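You operate a simulated robot arm through the tools that you are given. There is no shell and no other tool.

You run a simulated robot arm. Do the job below in one go: nothing can be reset, and whatever is moved stays where it is left.

## Task
Swirl the purple-band vial on SLOW till the green lamp lights.
Fine: then put it back; turn the selector to OFF and let the plate stop before lifting the vial. Set down upright: what you pick out.

Only the result counts: the job must be done as asked and must still hold three seconds after the hand-in. Knocking over, shifting, dropping, spilling or breaking anything else fails it.

## Robot
A 5-joint arm with a two-finger parallel gripper, fixed in place. Base frame: the origin is on the floor under the middle of its stand, x ahead of it, y to its left, z up. Units: cm, degrees, N and s.
It reaches about 113.4 cm from its shoulder. Its first joint turns from -149.0 to 149.0 degrees. Payload 1.57 kg.
The TCP is the grasp point between the finger pads, 3 cm short of the fingertips. In the tool frame z runs along the fingers and y along their closing line. Largest opening 11 cm; finger width 2.4, thickness 1.2; the body of the gripper, 4.8 by 11.2 cm, starts 7.8 cm behind the TCP.
Orientation is told as [roll, pitch, yaw] about the base's x, y, z axes, in that order, counted from this pose: with the fingers straight down and closing along the base's y, the tool's x points along the base's -x, its y along +y and its z along -z.

## Interface
- The arm moves only by the tool step_arm. Its argument "steps" is a list of rows, each an object (a shift or turn left out is 0, a gripper value left out holds the last) with "dp": the shift along the tool's x, y, z in cm, a list of three; "angular": the turn, a rotation vector about the tool's x, y, z in degrees, a list of three; "jaw": the opening, from 0 (shut) to 1 (fully open). In form: [{"dp": [tx, ty, tz], "angular": [ax, ay, az], "jaw": jaw}, ...]. A call has 1 to 20 rows; each row shifts and turns the commanded pose from where the row before left it, along the tool's axes as they then stand. Each row takes 0.2 s and may step no farther than 5 cm and 8.6 degrees from the row before; otherwise, or with a gripper value out of range, the whole call is refused. Where a pose cannot be reached the arm comes as near as it can. A force on the tool above 40 N (or 10 N above the force at the start of the call, whichever is more), or a blocked arm, ends the call early, and 0.2 s more pass. The fingers move at their own pace (about 7.2 cm/s each) and stop on an object; they squeeze with about 37 N. The grip force told is the motor's: it shows also when the fingers shut on nothing. Time passes only in rows, and 0.2 s behind the last, so rows that do not move let the fingers close. It gives the time, the measured TCP pose, the force on the tool (base axes), the opening and the grip force at its end, in the units of the frame above (readings bear some noise), with the torque about the TCP (base axes, N m) and any sound that the robot's microphone picked up, and new pictures: "show" is both (left out), scene, wrist or none.
- Cameras (640 x 400 px; columns grow to the right, rows downward): "scene" is fixed at [5.16, 50.01, 161.81]; the picture's right is [-0.90, -0.45, 0.00], its down [-0.18, 0.37, -0.91] and it looks along [0.41, -0.82, -0.41] (base axes); focal length 331 px, centre (320, 200). "wrist" rides on the gripper at [7, 1.6, -14.1] in the tool frame; the picture's right is [-0.23, 0.97, 0.00], its down [-0.85, -0.20, -0.48] and it looks along [-0.47, -0.11, 0.88] (tool axes); focal length 222 px, centre (320, 200). There is no depth. A picture from a camera that has moved, and an enlarged one, comes with that camera's place and axes in the base frame and with its lens.
- raise_lower(by): slides the trunk up (or, below 0, down) by that many cm; the arm rides with it, the base frame stays. It gives what a move gives, with no picture.
- zoom(camera, box): a new picture of the part [left, top, right, bottom] of that camera's present view, enlarged. The clock stands still meanwhile.
- job_done(): hands the job in; it is judged then, once.

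Places have to be worked out from the pictures, the camera data and where the tool is seen. Open the gripper and draw the arm clear of the work before you hand the job in, unless the task says otherwise.

The tools are called after ">>>" as a command line: name --argument value ..., lists and objects as JSON in quotes. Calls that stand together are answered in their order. step_arm: Moves the arm, as the interface text tells. Its arguments: {"type":"object","properties":{"steps":{"type":"array","items":{"type":"object","properties":{"dp":{"type":"array","items":{"type":"number"}},"angular":{"type":"array","items":{"type":"number"}},"jaw":{"type":"number"}}}},"show":{"type":"string","enum":["both","scene","wrist","none"]}},"required":["steps"]} The other tools are called the same way: raise_lower (by) moves the trunk up or down; zoom (camera, box) takes an enlarged picture of a part of a camera's view; job_done () hands the job in.

At the start:

```text
clock: 0.0
eef_pos: [40.51, -42.74, 118.72]
orientation: [0.0, 0.0, 0.1]
ft_force: [-0.5, 0.2, 0.1]
ft_torque: [0.02, -0.01, -0.03]
finger_gap: 11.0
finger_force: 0.1
trunk travel left (down, up): [-92.0, 5.0]
```

scene: 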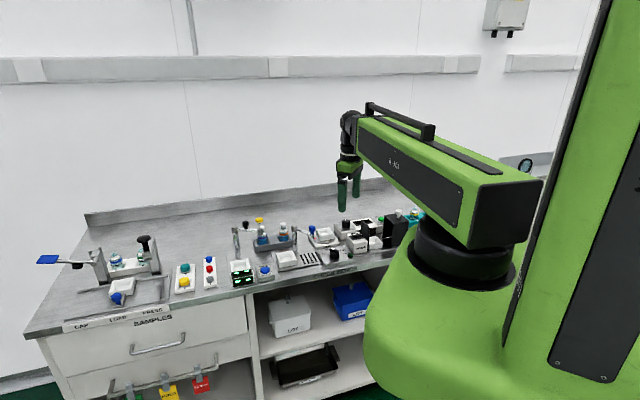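
wrist: 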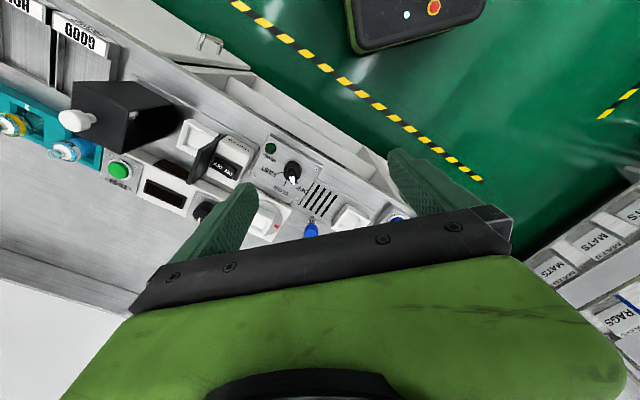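

The scene shows a bench with many devices; I need a closer look to find the purple-band vial, the swirl plate, selector and lamp. I zoom both cameras first.

>>> zoom --camera "scene" --box '[220, 190, 440, 300]'

>>> zoom --camera "scene" --box '[80, 210, 300, 320]'

>>> zoom --camera "wrist" --box '[0, 60, 420, 260]'

```text
2.91 times, centred on (330, 245) of scene
camera zoom: at [5.16, 50.01, 161.81], right [-0.9, -0.45, 0.0], down [-0.18, 0.37, -0.91], along [0.41, -0.82, -0.41], focal length 964 px, centre (291, 69)
```

zoom: 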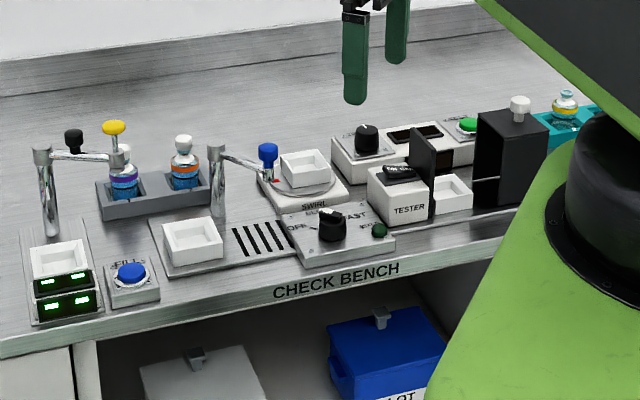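

```text
2.91 times, centred on (190, 265) of scene
camera zoom: at [5.16, 50.01, 161.81], right [-0.9, -0.45, 0.0], down [-0.18, 0.37, -0.91], along [0.41, -0.82, -0.41], focal length 964 px, centre (698, 11)
```

zoom: 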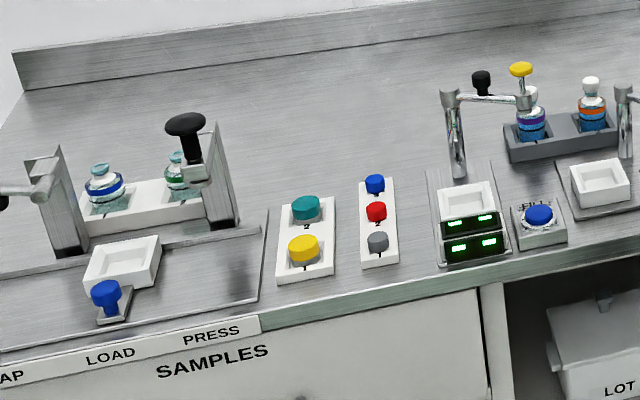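

```text
1.52 times, centred on (210, 160) of wrist
camera zoom: at [33.48, -41.1, 132.91], right [0.23, 0.97, 0.0], down [0.85, -0.2, 0.48], along [0.47, -0.11, -0.88], focal length 338 px, centre (488, 261)
```

zoom: 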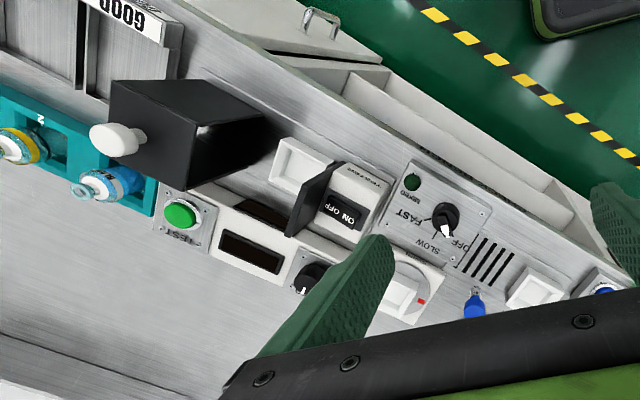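

I place the selector knob at roughly (49,-51,88), the purple vial near (79,-45,92), and the swirl plate near (59,-62,89), with the bench running diagonally at about 39°. I move the gripper at its present height over the rack side to get a closer wrist view.

>>> step_arm --steps '[{"dp": [-4, 0, 0]}, {"dp": [-4, 0, 0]}, {"dp": [-4, 0, 0]}, {"dp": [-4, 0, 0]}, {"dp": [-4, 0, 0]}, {"dp": [0, 0, 0]}]'

```text
clock: 1.4
eef_pos: [60.42, -42.68, 118.66]
orientation: [0.0, 0.0, 0.0]
ft_force: [-0.3, 0.8, 0.8]
ft_torque: [0.03, -0.03, 0.01]
finger_gap: 11.0
finger_force: 0.0
trunk travel left (down, up): [-92.0, 5.0]
camera wrist: at [53.41, -41.01, 132.94], right [0.23, 0.97, 0.0], down [0.85, -0.2, 0.48], along [0.47, -0.11, -0.88], focal length 222 px, centre (320, 200)
```

scene: 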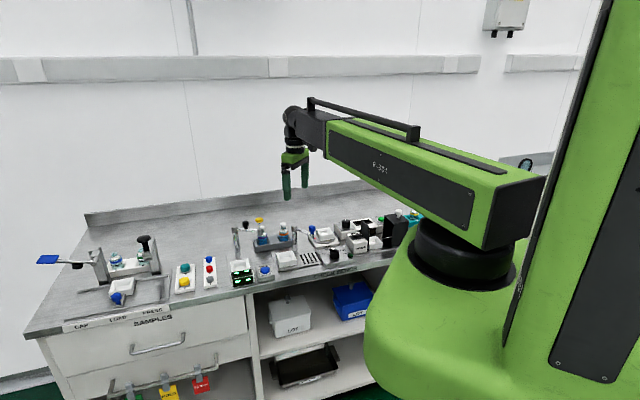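
wrist: 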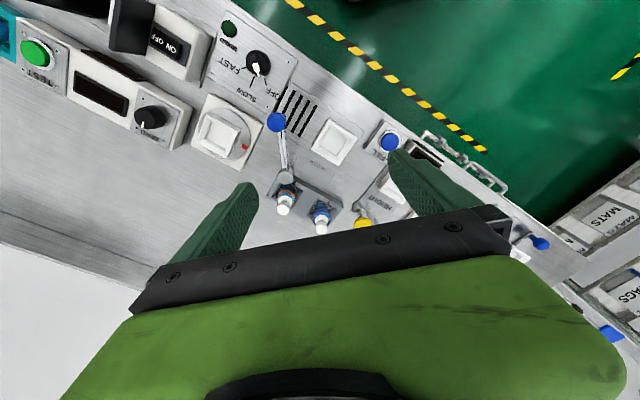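

Now the wrist shows the swirl station, selector and the rack with two vials. I zoom in on both to identify details.

>>> zoom --camera "wrist" --box '[180, 10, 340, 110]'

>>> zoom --camera "wrist" --box '[250, 100, 450, 240]'

>>> zoom --camera "scene" --box '[225, 205, 325, 275]'

>>> zoom --camera "scene" --box '[290, 205, 390, 275]'

```text
4.00 times, centred on (260, 60) of wrist
camera zoom: at [53.41, -41.01, 132.94], right [0.23, 0.97, 0.0], down [0.85, -0.2, 0.48], along [0.47, -0.11, -0.88], focal length 888 px, centre (560, 760)
```

zoom: 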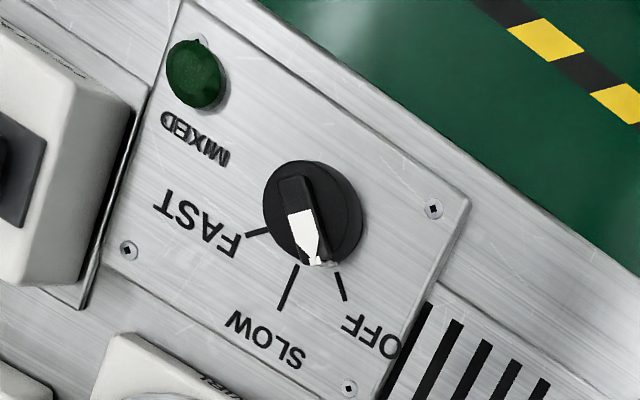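

```text
2.86 times, centred on (350, 170) of wrist
camera zoom: at [53.41, -41.01, 132.94], right [0.23, 0.97, 0.0], down [0.85, -0.2, 0.48], along [0.47, -0.11, -0.88], focal length 635 px, centre (234, 286)
```

zoom: 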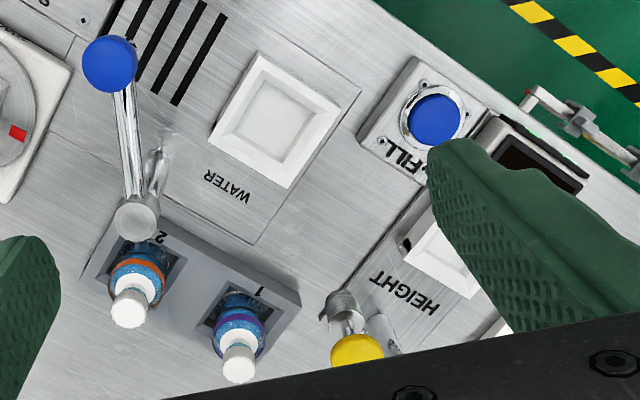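

```text
5.71 times, centred on (275, 240) of scene
camera zoom: at [5.16, 50.01, 161.81], right [-0.9, -0.45, 0.0], down [-0.18, 0.37, -0.91], along [0.41, -0.82, -0.41], focal length 1893 px, centre (577, -29)
```

zoom: 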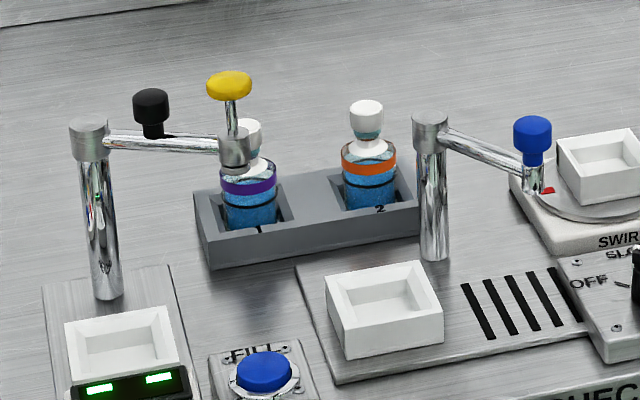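

```text
5.71 times, centred on (340, 240) of scene
camera zoom: at [5.16, 50.01, 161.81], right [-0.9, -0.45, 0.0], down [-0.18, 0.37, -0.91], along [0.41, -0.82, -0.41], focal length 1893 px, centre (206, -29)
```

zoom: 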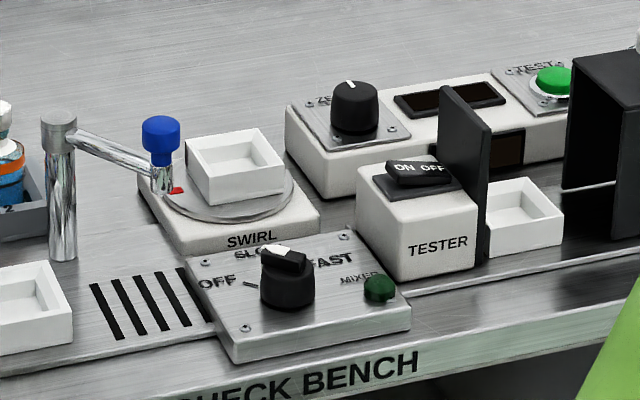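

The purple-band vial sits in rack slot 1; the selector now points to OFF and MIXED is the lamp. I estimate the vial cap at (80.6,-47.4,94), yellow arm top at (75,-39,103), blue arm knob at (57,-48,100), and the selector at (49.2,-50.7,91). I move over the swirl station for a closer look.

>>> step_arm --steps '[{"dp": [2, -4, 0]}, {"dp": [2, -4, 0]}, {"dp": [2, -4, 0]}, {"dp": [1, -4, 1]}, {"dp": [0, -1, 2]}, {"dp": [0, 0, 0]}]'

>>> zoom --camera "scene" --box '[320, 240, 370, 270]'

>>> zoom --camera "wrist" --box '[220, 60, 480, 240]'

```text
clock: 2.8
eef_pos: [53.32, -59.98, 118.66]
orientation: [-0.1, -0.1, 0.0]
ft_force: [0.4, -0.6, 0.0]
ft_torque: [0.0, 0.02, 0.02]
finger_gap: 11.0
finger_force: 0.1
out of reach, approached as far as the arm can: row 4, 5
trunk travel left (down, up): [-92.0, 5.0]
camera wrist: at [46.37, -58.25, 132.91], right [0.23, 0.97, 0.0], down [0.86, -0.2, 0.48], along [0.47, -0.11, -0.88], focal length 222 px, centre (320, 200)
```

scene: 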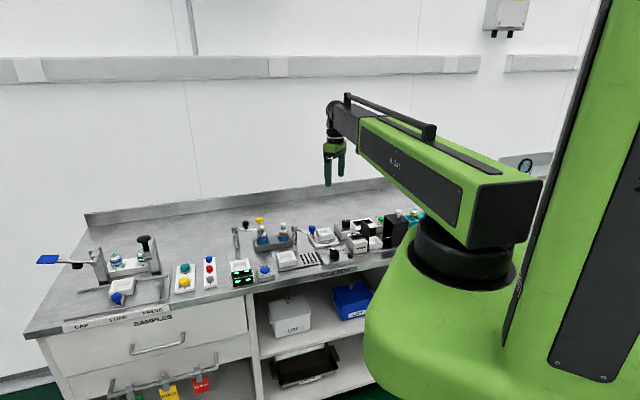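
wrist: 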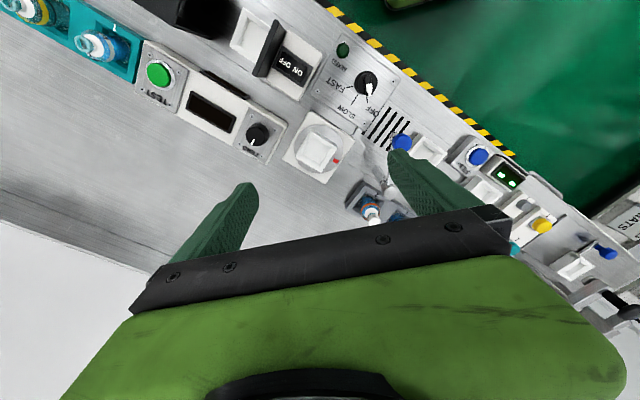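

```text
12.80 times, centred on (345, 255) of scene
camera zoom: at [5.16, 50.01, 161.81], right [-0.9, -0.45, 0.0], down [-0.18, 0.37, -0.91], along [0.41, -0.82, -0.41], focal length 4240 px, centre (0, -504)
```

zoom: 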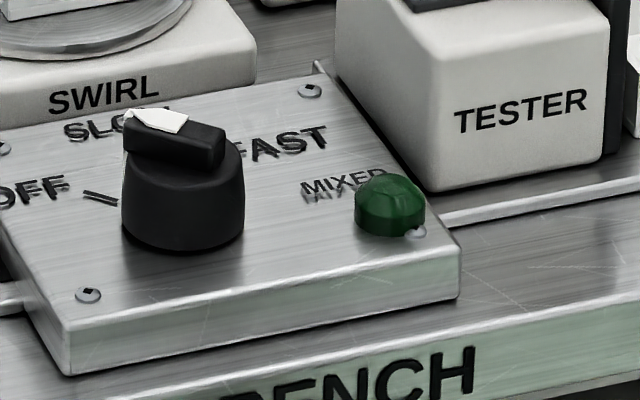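

```text
2.22 times, centred on (350, 150) of wrist
camera zoom: at [46.37, -58.25, 132.91], right [0.23, 0.97, 0.0], down [0.86, -0.2, 0.48], along [0.47, -0.11, -0.88], focal length 494 px, centre (253, 311)
```

zoom: 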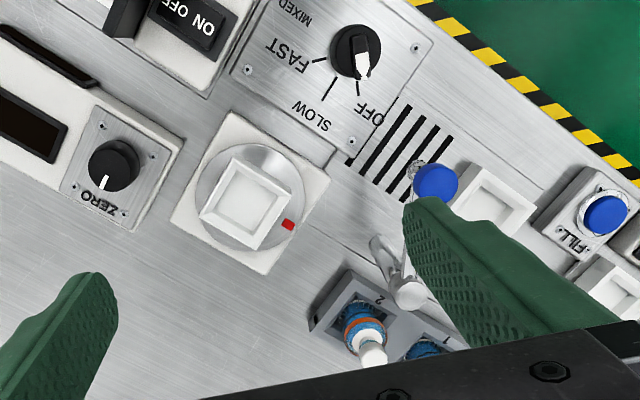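

The arm can't get lower than z≈118.7 at this trunk height, so the trunk has to come down. All obstacles near here are below z≈100, so I lower the trunk 12 cm and look at the swirl station closer.

>>> raise_lower --by -12

>>> step_arm --steps '[{"dp": [0, 0, 0]}]'

>>> zoom --camera "wrist" --box '[220, 60, 480, 240]'

```text
clock: 4.3
eef_pos: [53.45, -59.89, 106.72]
orientation: [0.0, -0.1, 0.0]
ft_force: [-0.2, -0.3, -0.6]
ft_torque: [-0.06, -0.01, 0.02]
finger_gap: 11.02
finger_force: 0.0
trunk travel left (down, up): [-80.0, 17.0]
```

```text
clock: 4.7
eef_pos: [53.45, -59.97, 106.7]
orientation: [0.0, 0.0, 0.0]
ft_force: [0.0, 0.1, -0.4]
ft_torque: [-0.01, 0.0, -0.01]
finger_gap: 11.0
finger_force: 0.0
trunk travel left (down, up): [-80.0, 17.0]
camera wrist: at [46.39, -58.22, 120.92], right [0.23, 0.97, 0.0], down [0.86, -0.2, 0.48], along [0.47, -0.11, -0.88], focal length 222 px, centre (320, 200)
```

scene: 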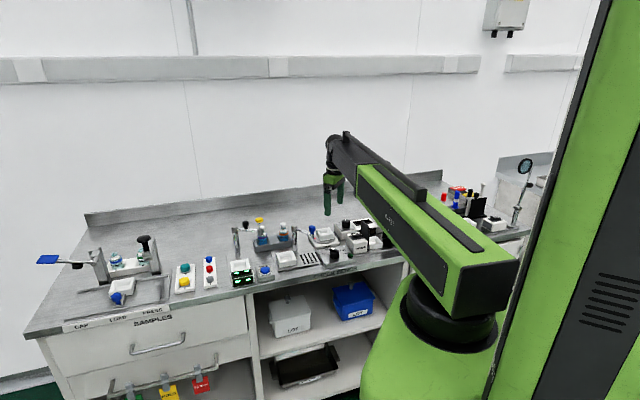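
wrist: 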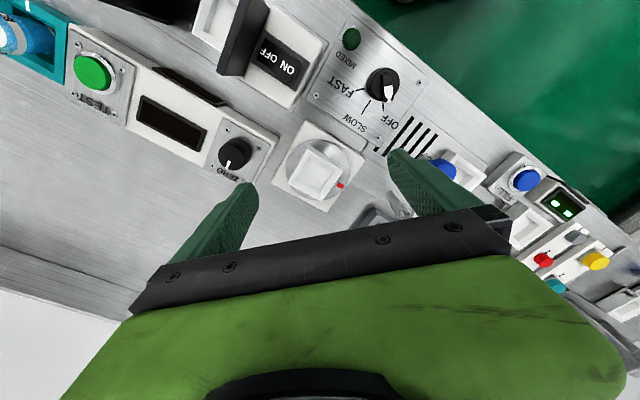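

```text
2.22 times, centred on (350, 150) of wrist
camera zoom: at [46.39, -58.22, 120.92], right [0.23, 0.97, 0.0], down [0.86, -0.2, 0.48], along [0.47, -0.11, -0.88], focal length 494 px, centre (253, 311)
```

zoom: 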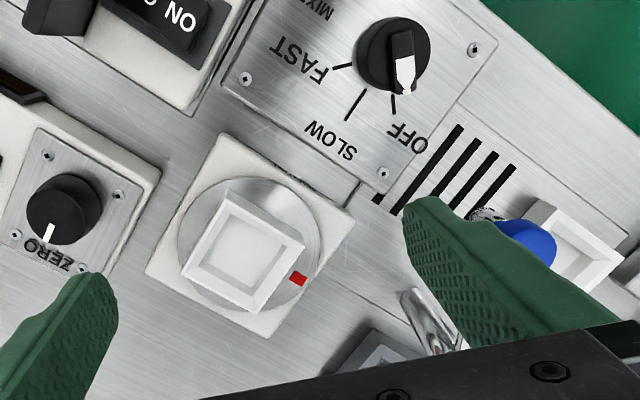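

I can see the cup on the swirl plate well from here; I zoom tighter to measure the cup and the selector.

>>> zoom --camera "wrist" --box '[265, 110, 385, 220]'

>>> zoom --camera "wrist" --box '[300, 20, 450, 140]'

>>> zoom --camera "scene" --box '[295, 215, 355, 255]'

>>> zoom --camera "scene" --box '[230, 212, 300, 257]'

```text
3.64 times, centred on (325, 165) of wrist
camera zoom: at [46.39, -58.22, 120.92], right [0.23, 0.97, 0.0], down [0.86, -0.2, 0.48], along [0.47, -0.11, -0.88], focal length 808 px, centre (302, 327)
```

zoom: 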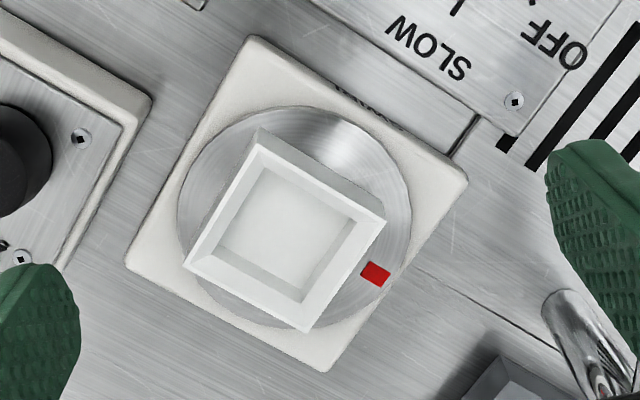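

```text
3.33 times, centred on (375, 80) of wrist
camera zoom: at [46.39, -58.22, 120.92], right [0.23, 0.97, 0.0], down [0.86, -0.2, 0.48], along [0.47, -0.11, -0.88], focal length 740 px, centre (137, 600)
```

zoom: 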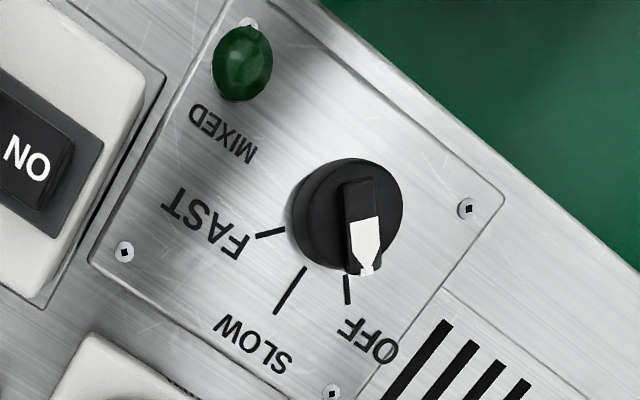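

```text
10.00 times, centred on (325, 235) of scene
camera zoom: at [5.16, 50.01, 161.81], right [-0.9, -0.45, 0.0], down [-0.18, 0.37, -0.91], along [0.41, -0.82, -0.41], focal length 3313 px, centre (270, -150)
```

zoom: 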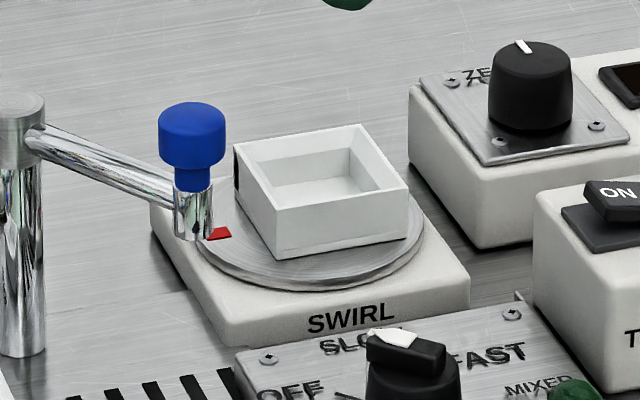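

```text
8.89 times, centred on (265, 234) of scene
camera zoom: at [5.16, 50.01, 161.81], right [-0.9, -0.45, 0.0], down [-0.18, 0.37, -0.91], along [0.41, -0.82, -0.41], focal length 2945 px, centre (809, -107)
```

zoom: 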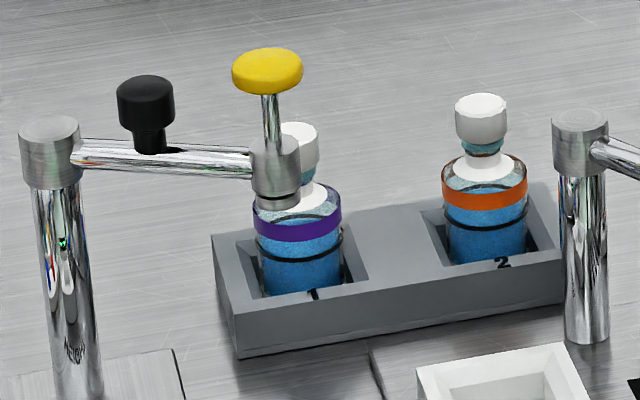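

From two-view triangulation: cup rim centre ≈ (58.4,-61.9,90.7), outer ≈5.5 cm; the vial is ≈4.1 cm in diameter, cap top z≈95, band z≈91.3, rack top z≈89. I'll raise the arm, go over the purple vial and turn the gripper to yaw 45 so that it closes across the rack, clear of both swing arms.

>>> step_arm --steps '[{"dp": [0, 0, -5]}, {"dp": [0, 0, -5]}, {"dp": [-3.9, 1.8, 0]}, {"dp": [-3.9, 1.8, 0]}, {"dp": [-3.9, 1.8, 0]}, {"dp": [-3.9, 1.8, 0]}, {"dp": [-3.9, 1.8, 0]}, {"dp": [-3.9, 1.8, 0]}, {"dp": [-3.7, 1.8, 0]}, {"angular": [0, 0, -7.5]}, {"angular": [0, 0, -7.5]}, {"angular": [0, 0, -7.5]}, {"angular": [0, 0, -7.5]}, {"angular": [0, 0, -7.5]}, {"angular": [0, 0, -7.5]}, {"dp": [0, 0, 0]}]'

>>> zoom --camera "wrist" --box '[200, 40, 480, 240]'

```text
clock: 8.1
eef_pos: [80.12, -47.71, 106.57]
orientation: [-0.1, 0.0, 45.1]
ft_force: [0.5, -0.5, -0.8]
ft_torque: [-0.04, -0.01, 0.02]
finger_gap: 11.03
finger_force: 0.1
out of reach, approached as far as the arm can: row 1, 2
trunk travel left (down, up): [-80.0, 17.0]
camera wrist: at [73.94, -51.38, 120.91], right [-0.53, 0.85, 0.0], down [0.75, 0.46, 0.48], along [0.41, 0.25, -0.88], focal length 222 px, centre (320, 200)
```

scene: 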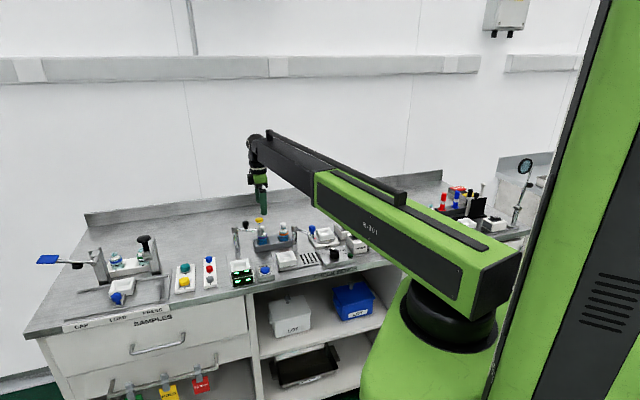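
wrist: 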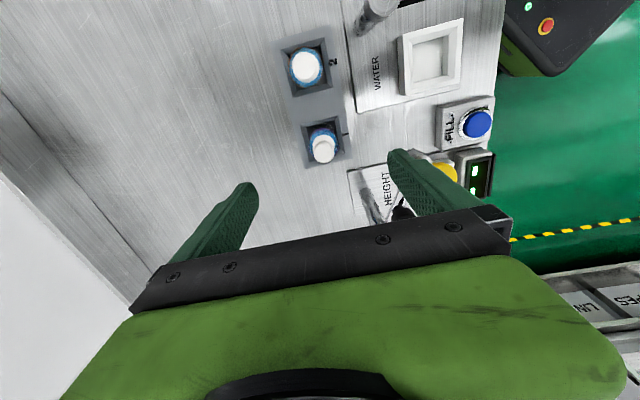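

```text
2.00 times, centred on (340, 140) of wrist
camera zoom: at [73.94, -51.38, 120.91], right [-0.53, 0.85, 0.0], down [0.75, 0.46, 0.48], along [0.41, 0.25, -0.88], focal length 444 px, centre (280, 320)
```

zoom: 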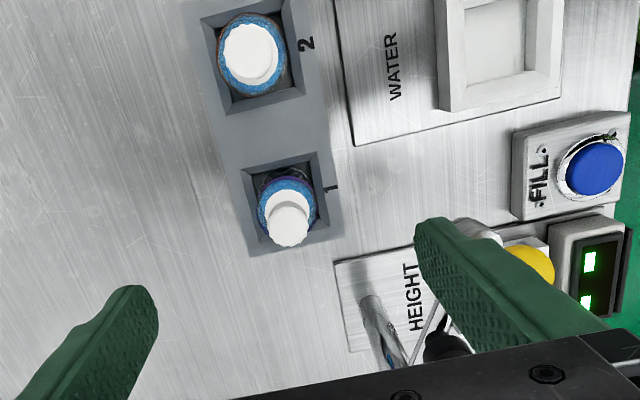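

Vertical motion comes only from the trunk, it seems (arm z stays fixed). The gripper is nearly over the purple vial; I zoom in to refine its centre before descending.

>>> zoom --camera "wrist" --box '[285, 95, 365, 175]'

>>> zoom --camera "wrist" --box '[340, 130, 440, 230]'

>>> zoom --camera "scene" --box '[225, 140, 305, 260]'

```text
5.00 times, centred on (325, 135) of wrist
camera zoom: at [73.94, -51.38, 120.91], right [-0.53, 0.85, 0.0], down [0.75, 0.46, 0.48], along [0.41, 0.25, -0.88], focal length 1111 px, centre (295, 525)
```

zoom: 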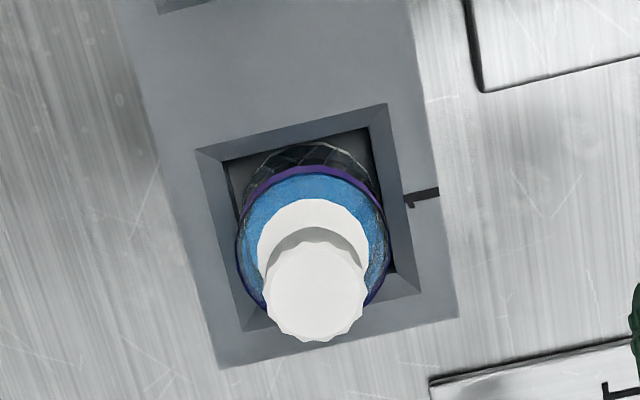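

```text
4.00 times, centred on (390, 180) of wrist
camera zoom: at [73.94, -51.38, 120.91], right [-0.53, 0.85, 0.0], down [0.75, 0.46, 0.48], along [0.41, 0.25, -0.88], focal length 888 px, centre (40, 280)
```

zoom: 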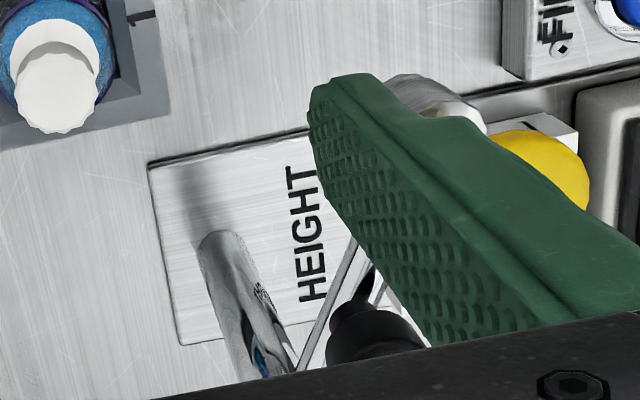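

```text
3.33 times, centred on (265, 200) of scene
camera zoom: at [5.16, 50.01, 161.81], right [-0.9, -0.45, 0.0], down [-0.18, 0.37, -0.91], along [0.41, -0.82, -0.41], focal length 1104 px, centre (503, 200)
```

zoom: 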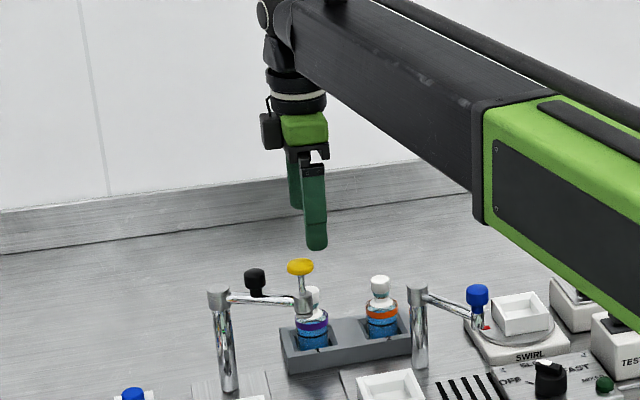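

The vial centre comes out at (80.1,-46.97), about 0.65 cm from the TCP, and the rack is aligned at 45°. I shift by tool [-0.5,+0.42], set the opening to about 6.6 cm and lower 8 cm to check again.

>>> step_arm --steps '[{"dp": [-0.5, 0.42, 0], "jaw": 0.6}, {"dp": [0, 0, 0]}, {"dp": [0, 0, 0]}]' --show "none"

>>> raise_lower --by -7.5

>>> step_arm --steps '[{"dp": [0, 0, 0]}]'

>>> zoom --camera "wrist" --box '[230, 100, 410, 230]'

>>> zoom --camera "scene" --box '[225, 180, 305, 260]'

```text
clock: 8.9
eef_pos: [80.13, -47.1, 106.71]
orientation: [0.1, 0.1, 45.0]
ft_force: [0.0, -0.3, 0.3]
ft_torque: [-0.01, 0.0, -0.03]
finger_gap: 6.61
finger_force: 0.1
trunk travel left (down, up): [-80.0, 17.0]
```

```text
clock: 10.0
eef_pos: [80.16, -47.01, 99.23]
orientation: [0.0, 0.0, 45.0]
ft_force: [0.0, 0.7, -0.7]
ft_torque: [0.0, -0.02, 0.0]
finger_gap: 6.6
finger_force: 0.1
trunk travel left (down, up): [-72.5, 24.5]
```

```text
clock: 10.4
eef_pos: [80.14, -46.91, 99.27]
orientation: [0.0, 0.0, 45.0]
ft_force: [-0.6, 0.9, 0.0]
ft_torque: [0.01, 0.0, 0.04]
finger_gap: 6.61
finger_force: 0.2
trunk travel left (down, up): [-72.5, 24.5]
camera wrist: at [74.07, -50.66, 113.41], right [-0.53, 0.85, 0.0], down [0.75, 0.46, 0.48], along [0.41, 0.25, -0.88], focal length 222 px, centre (320, 200)
```

scene: 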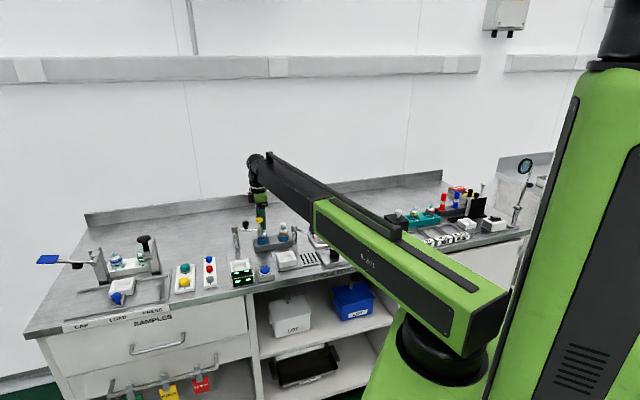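
wrist: 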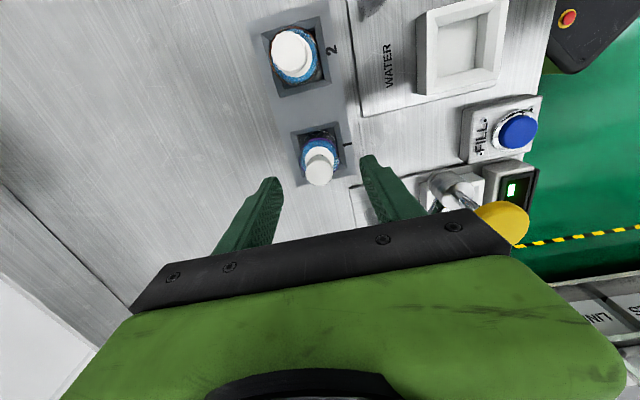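

```text
3.08 times, centred on (320, 165) of wrist
camera zoom: at [74.07, -50.66, 113.41], right [-0.53, 0.85, 0.0], down [0.75, 0.46, 0.48], along [0.41, 0.25, -0.88], focal length 684 px, centre (320, 308)
```

zoom: 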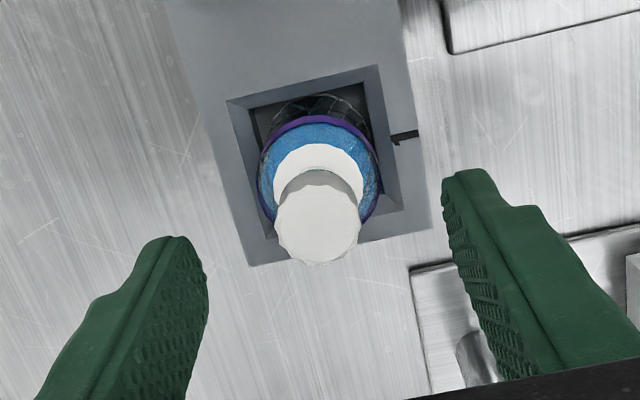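

```text
5.00 times, centred on (265, 220) of scene
camera zoom: at [5.16, 50.01, 161.81], right [-0.9, -0.45, 0.0], down [-0.18, 0.37, -0.91], along [0.41, -0.82, -0.41], focal length 1656 px, centre (595, 100)
```

zoom: 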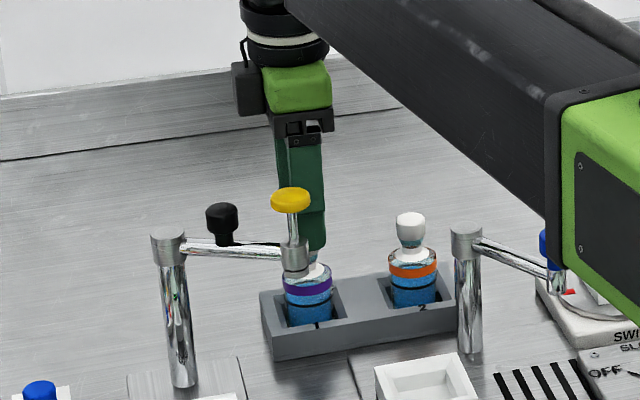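

The gripper is centred over the vial (fingers symmetric about the cap). I lower 6.2 cm so the fingertips end just above the rack's top, around the purple band.

>>> raise_lower --by -6.2

>>> zoom --camera "scene" --box '[225, 190, 305, 260]'

>>> zoom --camera "wrist" --box '[200, 80, 440, 240]'

```text
clock: 11.4
eef_pos: [80.19, -46.93, 92.9]
orientation: [0.1, 0.0, 45.0]
ft_force: [-0.2, -0.1, -0.7]
ft_torque: [-0.01, -0.01, -0.02]
finger_gap: 6.59
finger_force: 0.1
trunk travel left (down, up): [-66.3, 30.7]
```

```text
5.71 times, centred on (265, 225) of scene
camera zoom: at [5.16, 50.01, 161.81], right [-0.9, -0.45, 0.0], down [-0.18, 0.37, -0.91], along [0.41, -0.82, -0.41], focal length 1893 px, centre (634, 57)
```

zoom: 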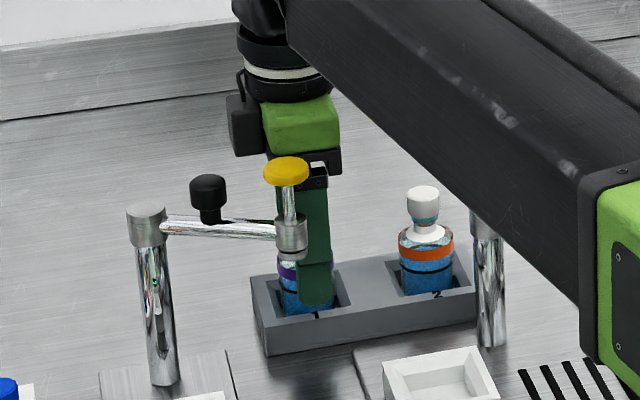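

```text
2.50 times, centred on (320, 160) of wrist
camera zoom: at [74.07, -50.65, 107.22], right [-0.53, 0.85, 0.0], down [0.75, 0.46, 0.48], along [0.41, 0.25, -0.88], focal length 555 px, centre (320, 300)
```

zoom: 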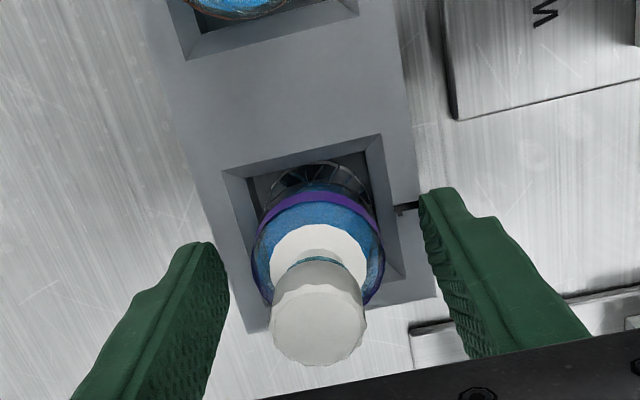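

The fingertips straddle the vial at z≈89.9 with clear gaps on both sides. I close the fingers and let them settle.

>>> step_arm --steps '[{"jaw": 0.3}, {"jaw": 0.3}, {"jaw": 0.3}, {"jaw": 0.3}]'

>>> zoom --camera "wrist" --box '[200, 80, 440, 240]'

```text
clock: 12.4
eef_pos: [80.11, -47.05, 92.87]
orientation: [0.1, 0.0, 45.1]
ft_force: [0.0, 0.2, 0.7]
ft_torque: [0.07, 0.0, -0.01]
finger_gap: 3.78
finger_force: 36.9
trunk travel left (down, up): [-66.3, 30.7]
camera wrist: at [74.07, -50.65, 107.22], right [-0.53, 0.85, 0.0], down [0.75, 0.46, 0.48], along [0.41, 0.25, -0.88], focal length 222 px, centre (320, 200)
```

scene: 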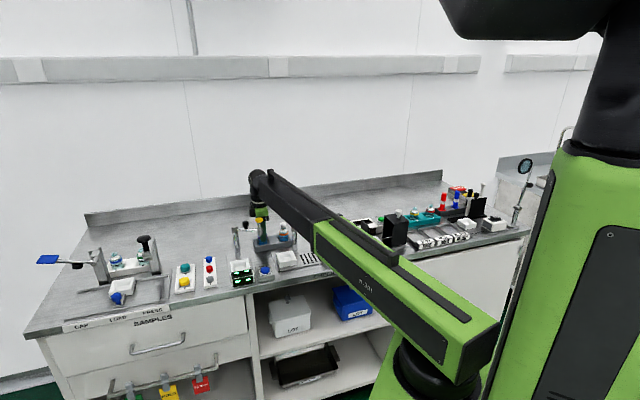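
wrist: 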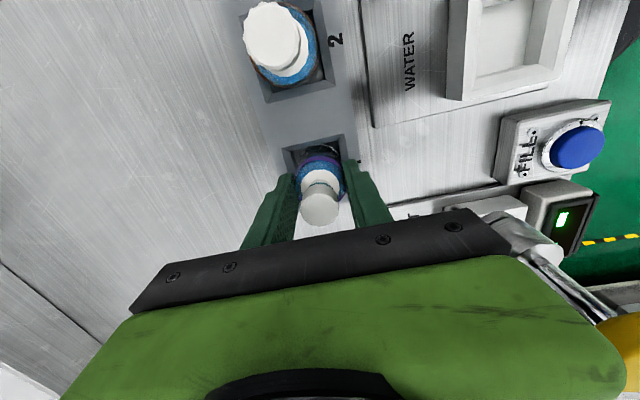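

```text
2.50 times, centred on (320, 160) of wrist
camera zoom: at [74.07, -50.65, 107.22], right [-0.53, 0.85, 0.0], down [0.75, 0.46, 0.48], along [0.41, 0.25, -0.88], focal length 555 px, centre (320, 300)
```

zoom: 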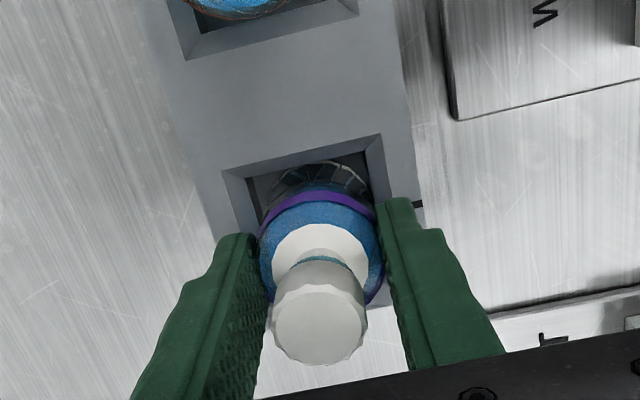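

The vial is gripped (gap 3.78 cm, 37 N). I lift straight up 12 cm with the trunk so its bottom clears the neighbouring vial and the water post.

>>> raise_lower --by 12

>>> step_arm --steps '[{"dp": [0, 0, 0]}]'

>>> zoom --camera "scene" --box '[225, 170, 305, 260]'

```text
clock: 13.9
eef_pos: [80.25, -46.97, 104.8]
orientation: [0.0, 0.1, 44.9]
ft_force: [0.3, 0.7, 0.4]
ft_torque: [0.03, -0.01, -0.01]
finger_gap: 3.82
finger_force: 37.4
trunk travel left (down, up): [-78.3, 18.7]
```

```text
clock: 14.3
eef_pos: [80.18, -46.89, 104.92]
orientation: [0.1, 0.0, 45.0]
ft_force: [0.5, 0.5, -1.3]
ft_torque: [-0.01, 0.02, -0.01]
finger_gap: 3.79
finger_force: 36.9
trunk travel left (down, up): [-78.3, 18.7]
camera wrist: at [74.08, -50.66, 119.2], right [-0.53, 0.85, 0.0], down [0.75, 0.46, 0.48], along [0.41, 0.25, -0.88], focal length 222 px, centre (320, 200)
```

scene: 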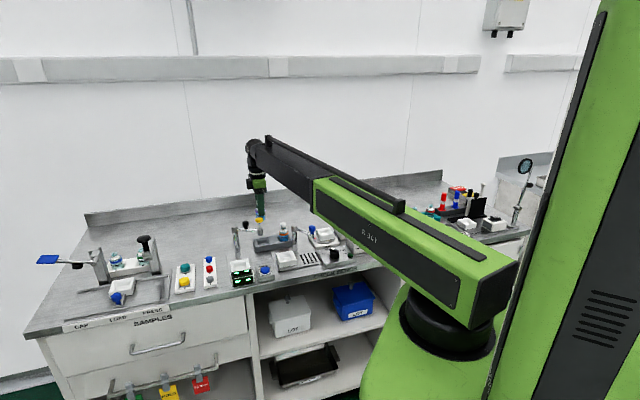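
wrist: 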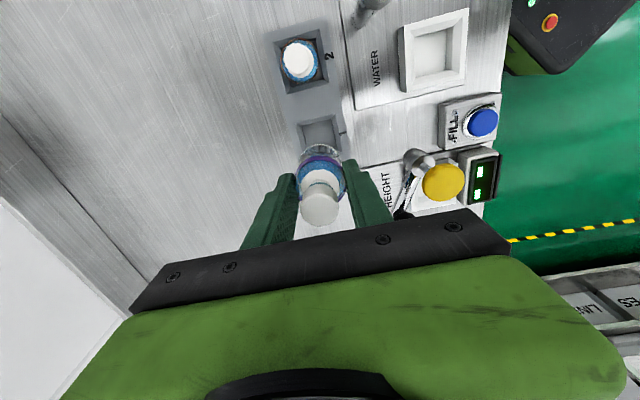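

```text
4.44 times, centred on (265, 215) of scene
camera zoom: at [5.16, 50.01, 161.81], right [-0.9, -0.45, 0.0], down [-0.18, 0.37, -0.91], along [0.41, -0.82, -0.41], focal length 1472 px, centre (564, 133)
```

zoom: 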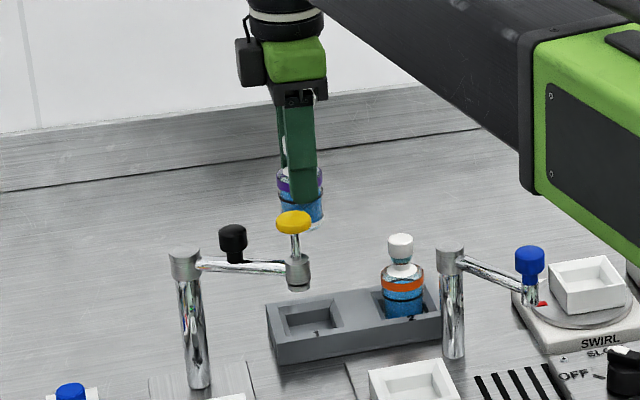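

The vial hangs securely from the gripper and slot 1 is empty. I carry it across to above the swirl cup (58.4,-61.9) at this height.

>>> step_arm --steps '[{"dp": [1.3, 0.24, 0]}, {"dp": [2.5, 0.48, 0]}, {"dp": [2.5, 0.48, 0]}, {"dp": [2.5, 0.48, 0]}, {"dp": [2.5, 0.48, 0]}, {"dp": [2.5, 0.48, 0]}, {"dp": [2.5, 0.48, 0]}, {"dp": [2.5, 0.48, 0]}, {"dp": [2.5, 0.48, 0]}, {"dp": [2.5, 0.48, 0]}, {"dp": [2.04, 0.26, 0]}, {"dp": [0, 0, 0]}, {"dp": [0, 0, 0]}]'

>>> zoom --camera "wrist" --box '[230, 70, 430, 230]'

>>> zoom --camera "scene" --box '[290, 180, 370, 260]'

```text
clock: 17.1
eef_pos: [58.13, -61.92, 104.92]
orientation: [0.0, 0.0, 45.0]
ft_force: [0.8, -0.4, -1.0]
ft_torque: [0.0, 0.01, -0.02]
finger_gap: 3.84
finger_force: 37.0
trunk travel left (down, up): [-78.3, 18.7]
camera wrist: at [52.09, -65.48, 119.21], right [-0.53, 0.85, 0.0], down [0.75, 0.46, 0.48], along [0.41, 0.25, -0.88], focal length 222 px, centre (320, 200)
```

scene: 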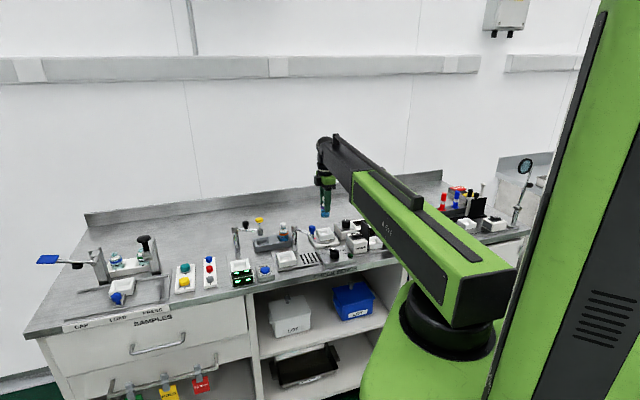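
wrist: 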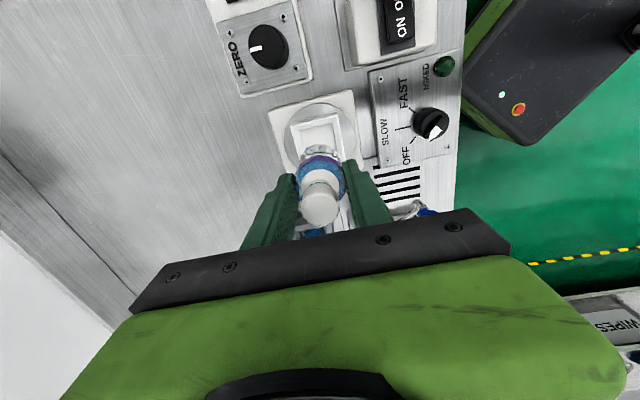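

```text
2.50 times, centred on (330, 150) of wrist
camera zoom: at [52.09, -65.48, 119.21], right [-0.53, 0.85, 0.0], down [0.75, 0.46, 0.48], along [0.41, 0.25, -0.88], focal length 555 px, centre (295, 325)
```

zoom: 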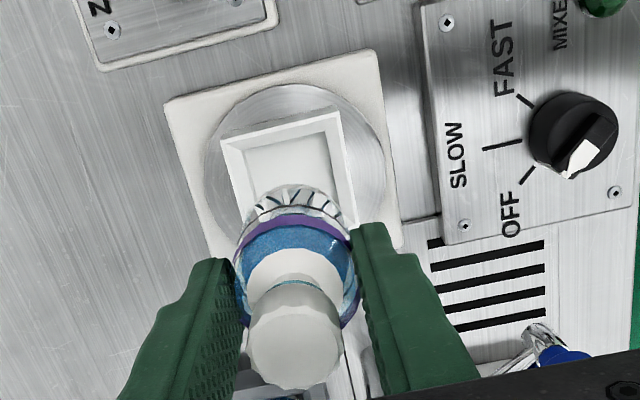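

```text
5.00 times, centred on (330, 220) of scene
camera zoom: at [5.16, 50.01, 161.81], right [-0.9, -0.45, 0.0], down [-0.18, 0.37, -0.91], along [0.41, -0.82, -0.41], focal length 1656 px, centre (270, 100)
```

zoom: 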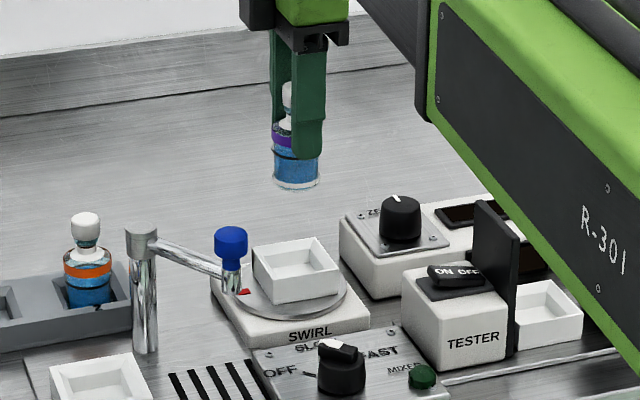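

Over the cup: I measure the cup centre at about (58.38,-61.78) while the TCP is near (58.17,-61.82). I nudge by tool [-0.18,-0.15] and lower 7.5 cm so that the vial bottom is just above the rim, then check.

>>> step_arm --steps '[{"dp": [-0.18, -0.15, 0]}, {"dp": [0, 0, 0]}]' --show "none"

>>> raise_lower --by -7.0

>>> step_arm --steps '[{"dp": [0, 0, 0]}]'

>>> zoom --camera "wrist" --box '[240, 90, 400, 220]'

>>> zoom --camera "scene" --box '[295, 195, 355, 255]'

```text
clock: 17.7
eef_pos: [58.59, -61.86, 104.89]
orientation: [0.0, -0.1, 45.0]
ft_force: [0.6, 0.1, 0.1]
ft_torque: [-0.01, -0.01, -0.02]
finger_gap: 3.79
finger_force: 37.5
trunk travel left (down, up): [-78.3, 18.7]
```

```text
clock: 18.8
eef_pos: [58.56, -61.74, 97.98]
orientation: [0.0, 0.1, 44.9]
ft_force: [1.0, -0.8, -1.3]
ft_torque: [0.0, 0.01, 0.0]
finger_gap: 3.79
finger_force: 37.3
trunk travel left (down, up): [-71.3, 25.7]
```

```text
clock: 19.2
eef_pos: [58.63, -61.83, 97.99]
orientation: [0.0, 0.0, 45.0]
ft_force: [-0.5, -0.7, -1.3]
ft_torque: [-0.02, 0.03, -0.01]
finger_gap: 3.77
finger_force: 37.3
trunk travel left (down, up): [-71.3, 25.7]
camera wrist: at [52.46, -65.46, 112.21], right [-0.53, 0.85, 0.0], down [0.75, 0.46, 0.48], along [0.41, 0.25, -0.88], focal length 222 px, centre (320, 200)
```

scene: 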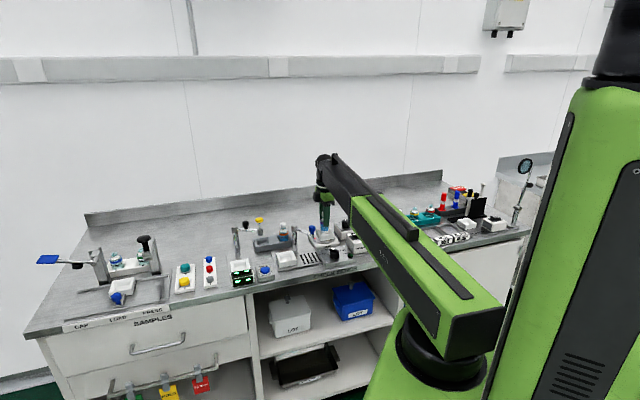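
wrist: 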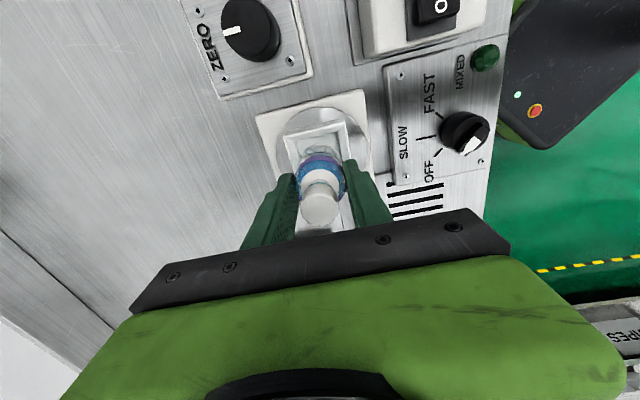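

```text
3.08 times, centred on (320, 155) of wrist
camera zoom: at [52.46, -65.46, 112.21], right [-0.53, 0.85, 0.0], down [0.75, 0.46, 0.48], along [0.41, 0.25, -0.88], focal length 684 px, centre (320, 338)
```

zoom: 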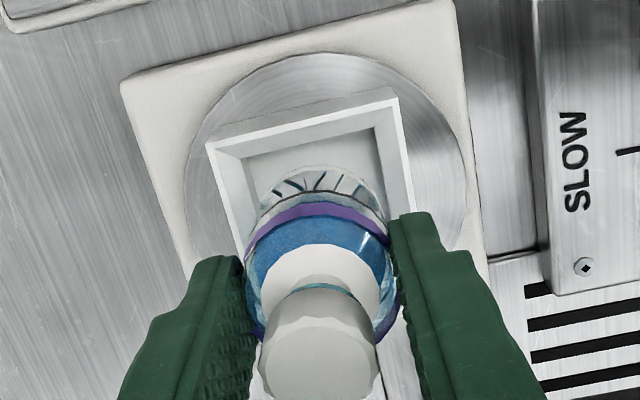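

```text
6.67 times, centred on (325, 225) of scene
camera zoom: at [5.16, 50.01, 161.81], right [-0.9, -0.45, 0.0], down [-0.18, 0.37, -0.91], along [0.41, -0.82, -0.41], focal length 2208 px, centre (287, 33)
```

zoom: 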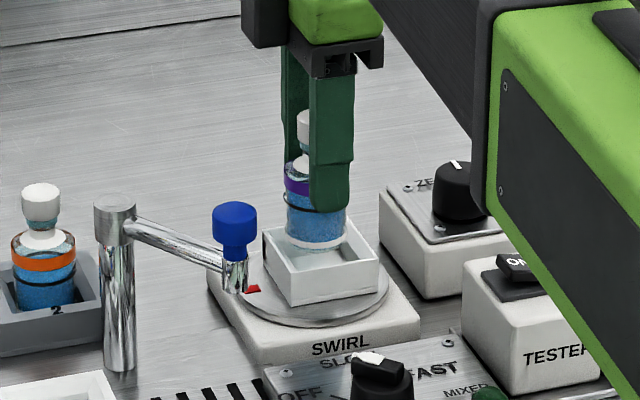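

The vial is just above the cup rim; comparing both views, it sits about 0.2 cm too far along tool −x. I nudge +0.18 along tool x and lower 1.5 cm to look again.

>>> step_arm --steps '[{"dp": [0.18, 0.03, 0]}, {"dp": [0, 0, 0]}, {"dp": [0, 0, 0]}]' --show "none"

>>> raise_lower --by -1.3

>>> step_arm --steps '[{"dp": [0, 0, 0]}]'

>>> zoom --camera "wrist" --box '[260, 100, 380, 200]'

>>> zoom --camera "scene" --box '[305, 210, 345, 250]'

```text
clock: 20.0
eef_pos: [58.34, -61.92, 97.99]
orientation: [0.0, 0.0, 45.0]
ft_force: [0.0, 0.2, -0.2]
ft_torque: [-0.01, 0.03, 0.0]
finger_gap: 3.81
finger_force: 36.8
trunk travel left (down, up): [-71.3, 25.7]
```

```text
clock: 20.6
eef_pos: [58.27, -61.96, 96.67]
orientation: [0.0, 0.0, 45.0]
ft_force: [0.4, -0.5, -1.1]
ft_torque: [-0.02, 0.02, -0.01]
finger_gap: 3.8
finger_force: 36.8
trunk travel left (down, up): [-70.0, 27.0]
```

```text
clock: 21.0
eef_pos: [58.44, -61.94, 96.77]
orientation: [-0.1, 0.1, 45.0]
ft_force: [0.7, -0.5, -1.1]
ft_torque: [0.0, 0.01, -0.01]
finger_gap: 3.82
finger_force: 37.0
trunk travel left (down, up): [-70.0, 27.0]
camera wrist: at [52.32, -65.61, 110.91], right [-0.53, 0.85, 0.0], down [0.75, 0.46, 0.48], along [0.41, 0.25, -0.88], focal length 222 px, centre (320, 200)
```

scene: 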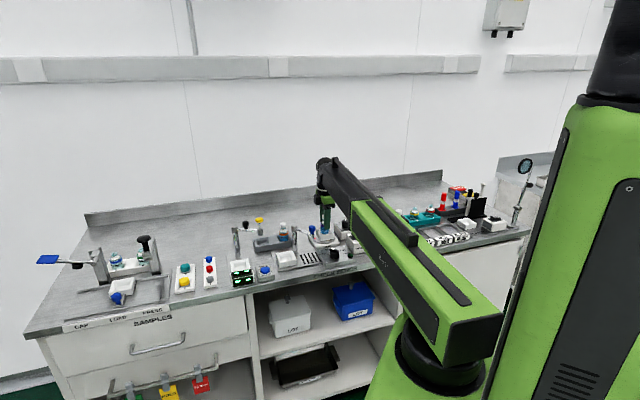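
wrist: 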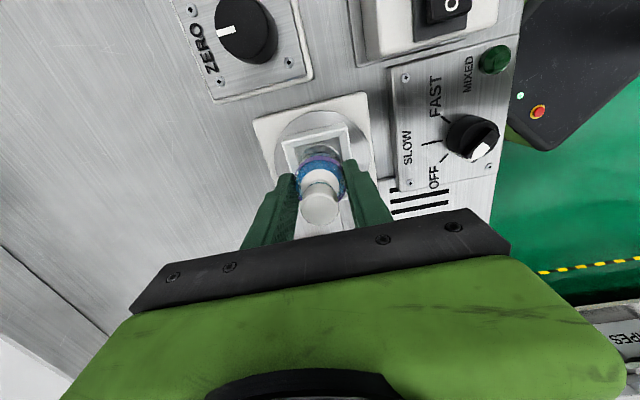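

```text
4.00 times, centred on (320, 150) of wrist
camera zoom: at [52.32, -65.61, 110.91], right [-0.53, 0.85, 0.0], down [0.75, 0.46, 0.48], along [0.41, 0.25, -0.88], focal length 888 px, centre (320, 400)
```

zoom: 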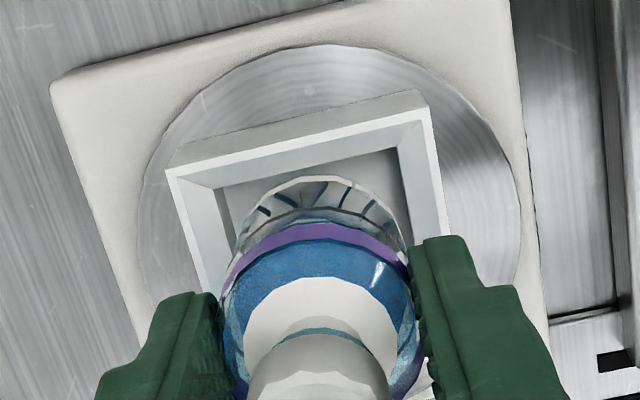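

```text
10.00 times, centred on (325, 230) of scene
camera zoom: at [5.16, 50.01, 161.81], right [-0.9, -0.45, 0.0], down [-0.18, 0.37, -0.91], along [0.41, -0.82, -0.41], focal length 3313 px, centre (270, -100)
```

zoom: 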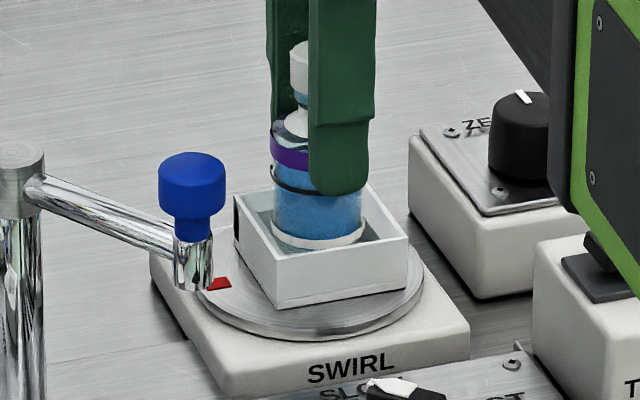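

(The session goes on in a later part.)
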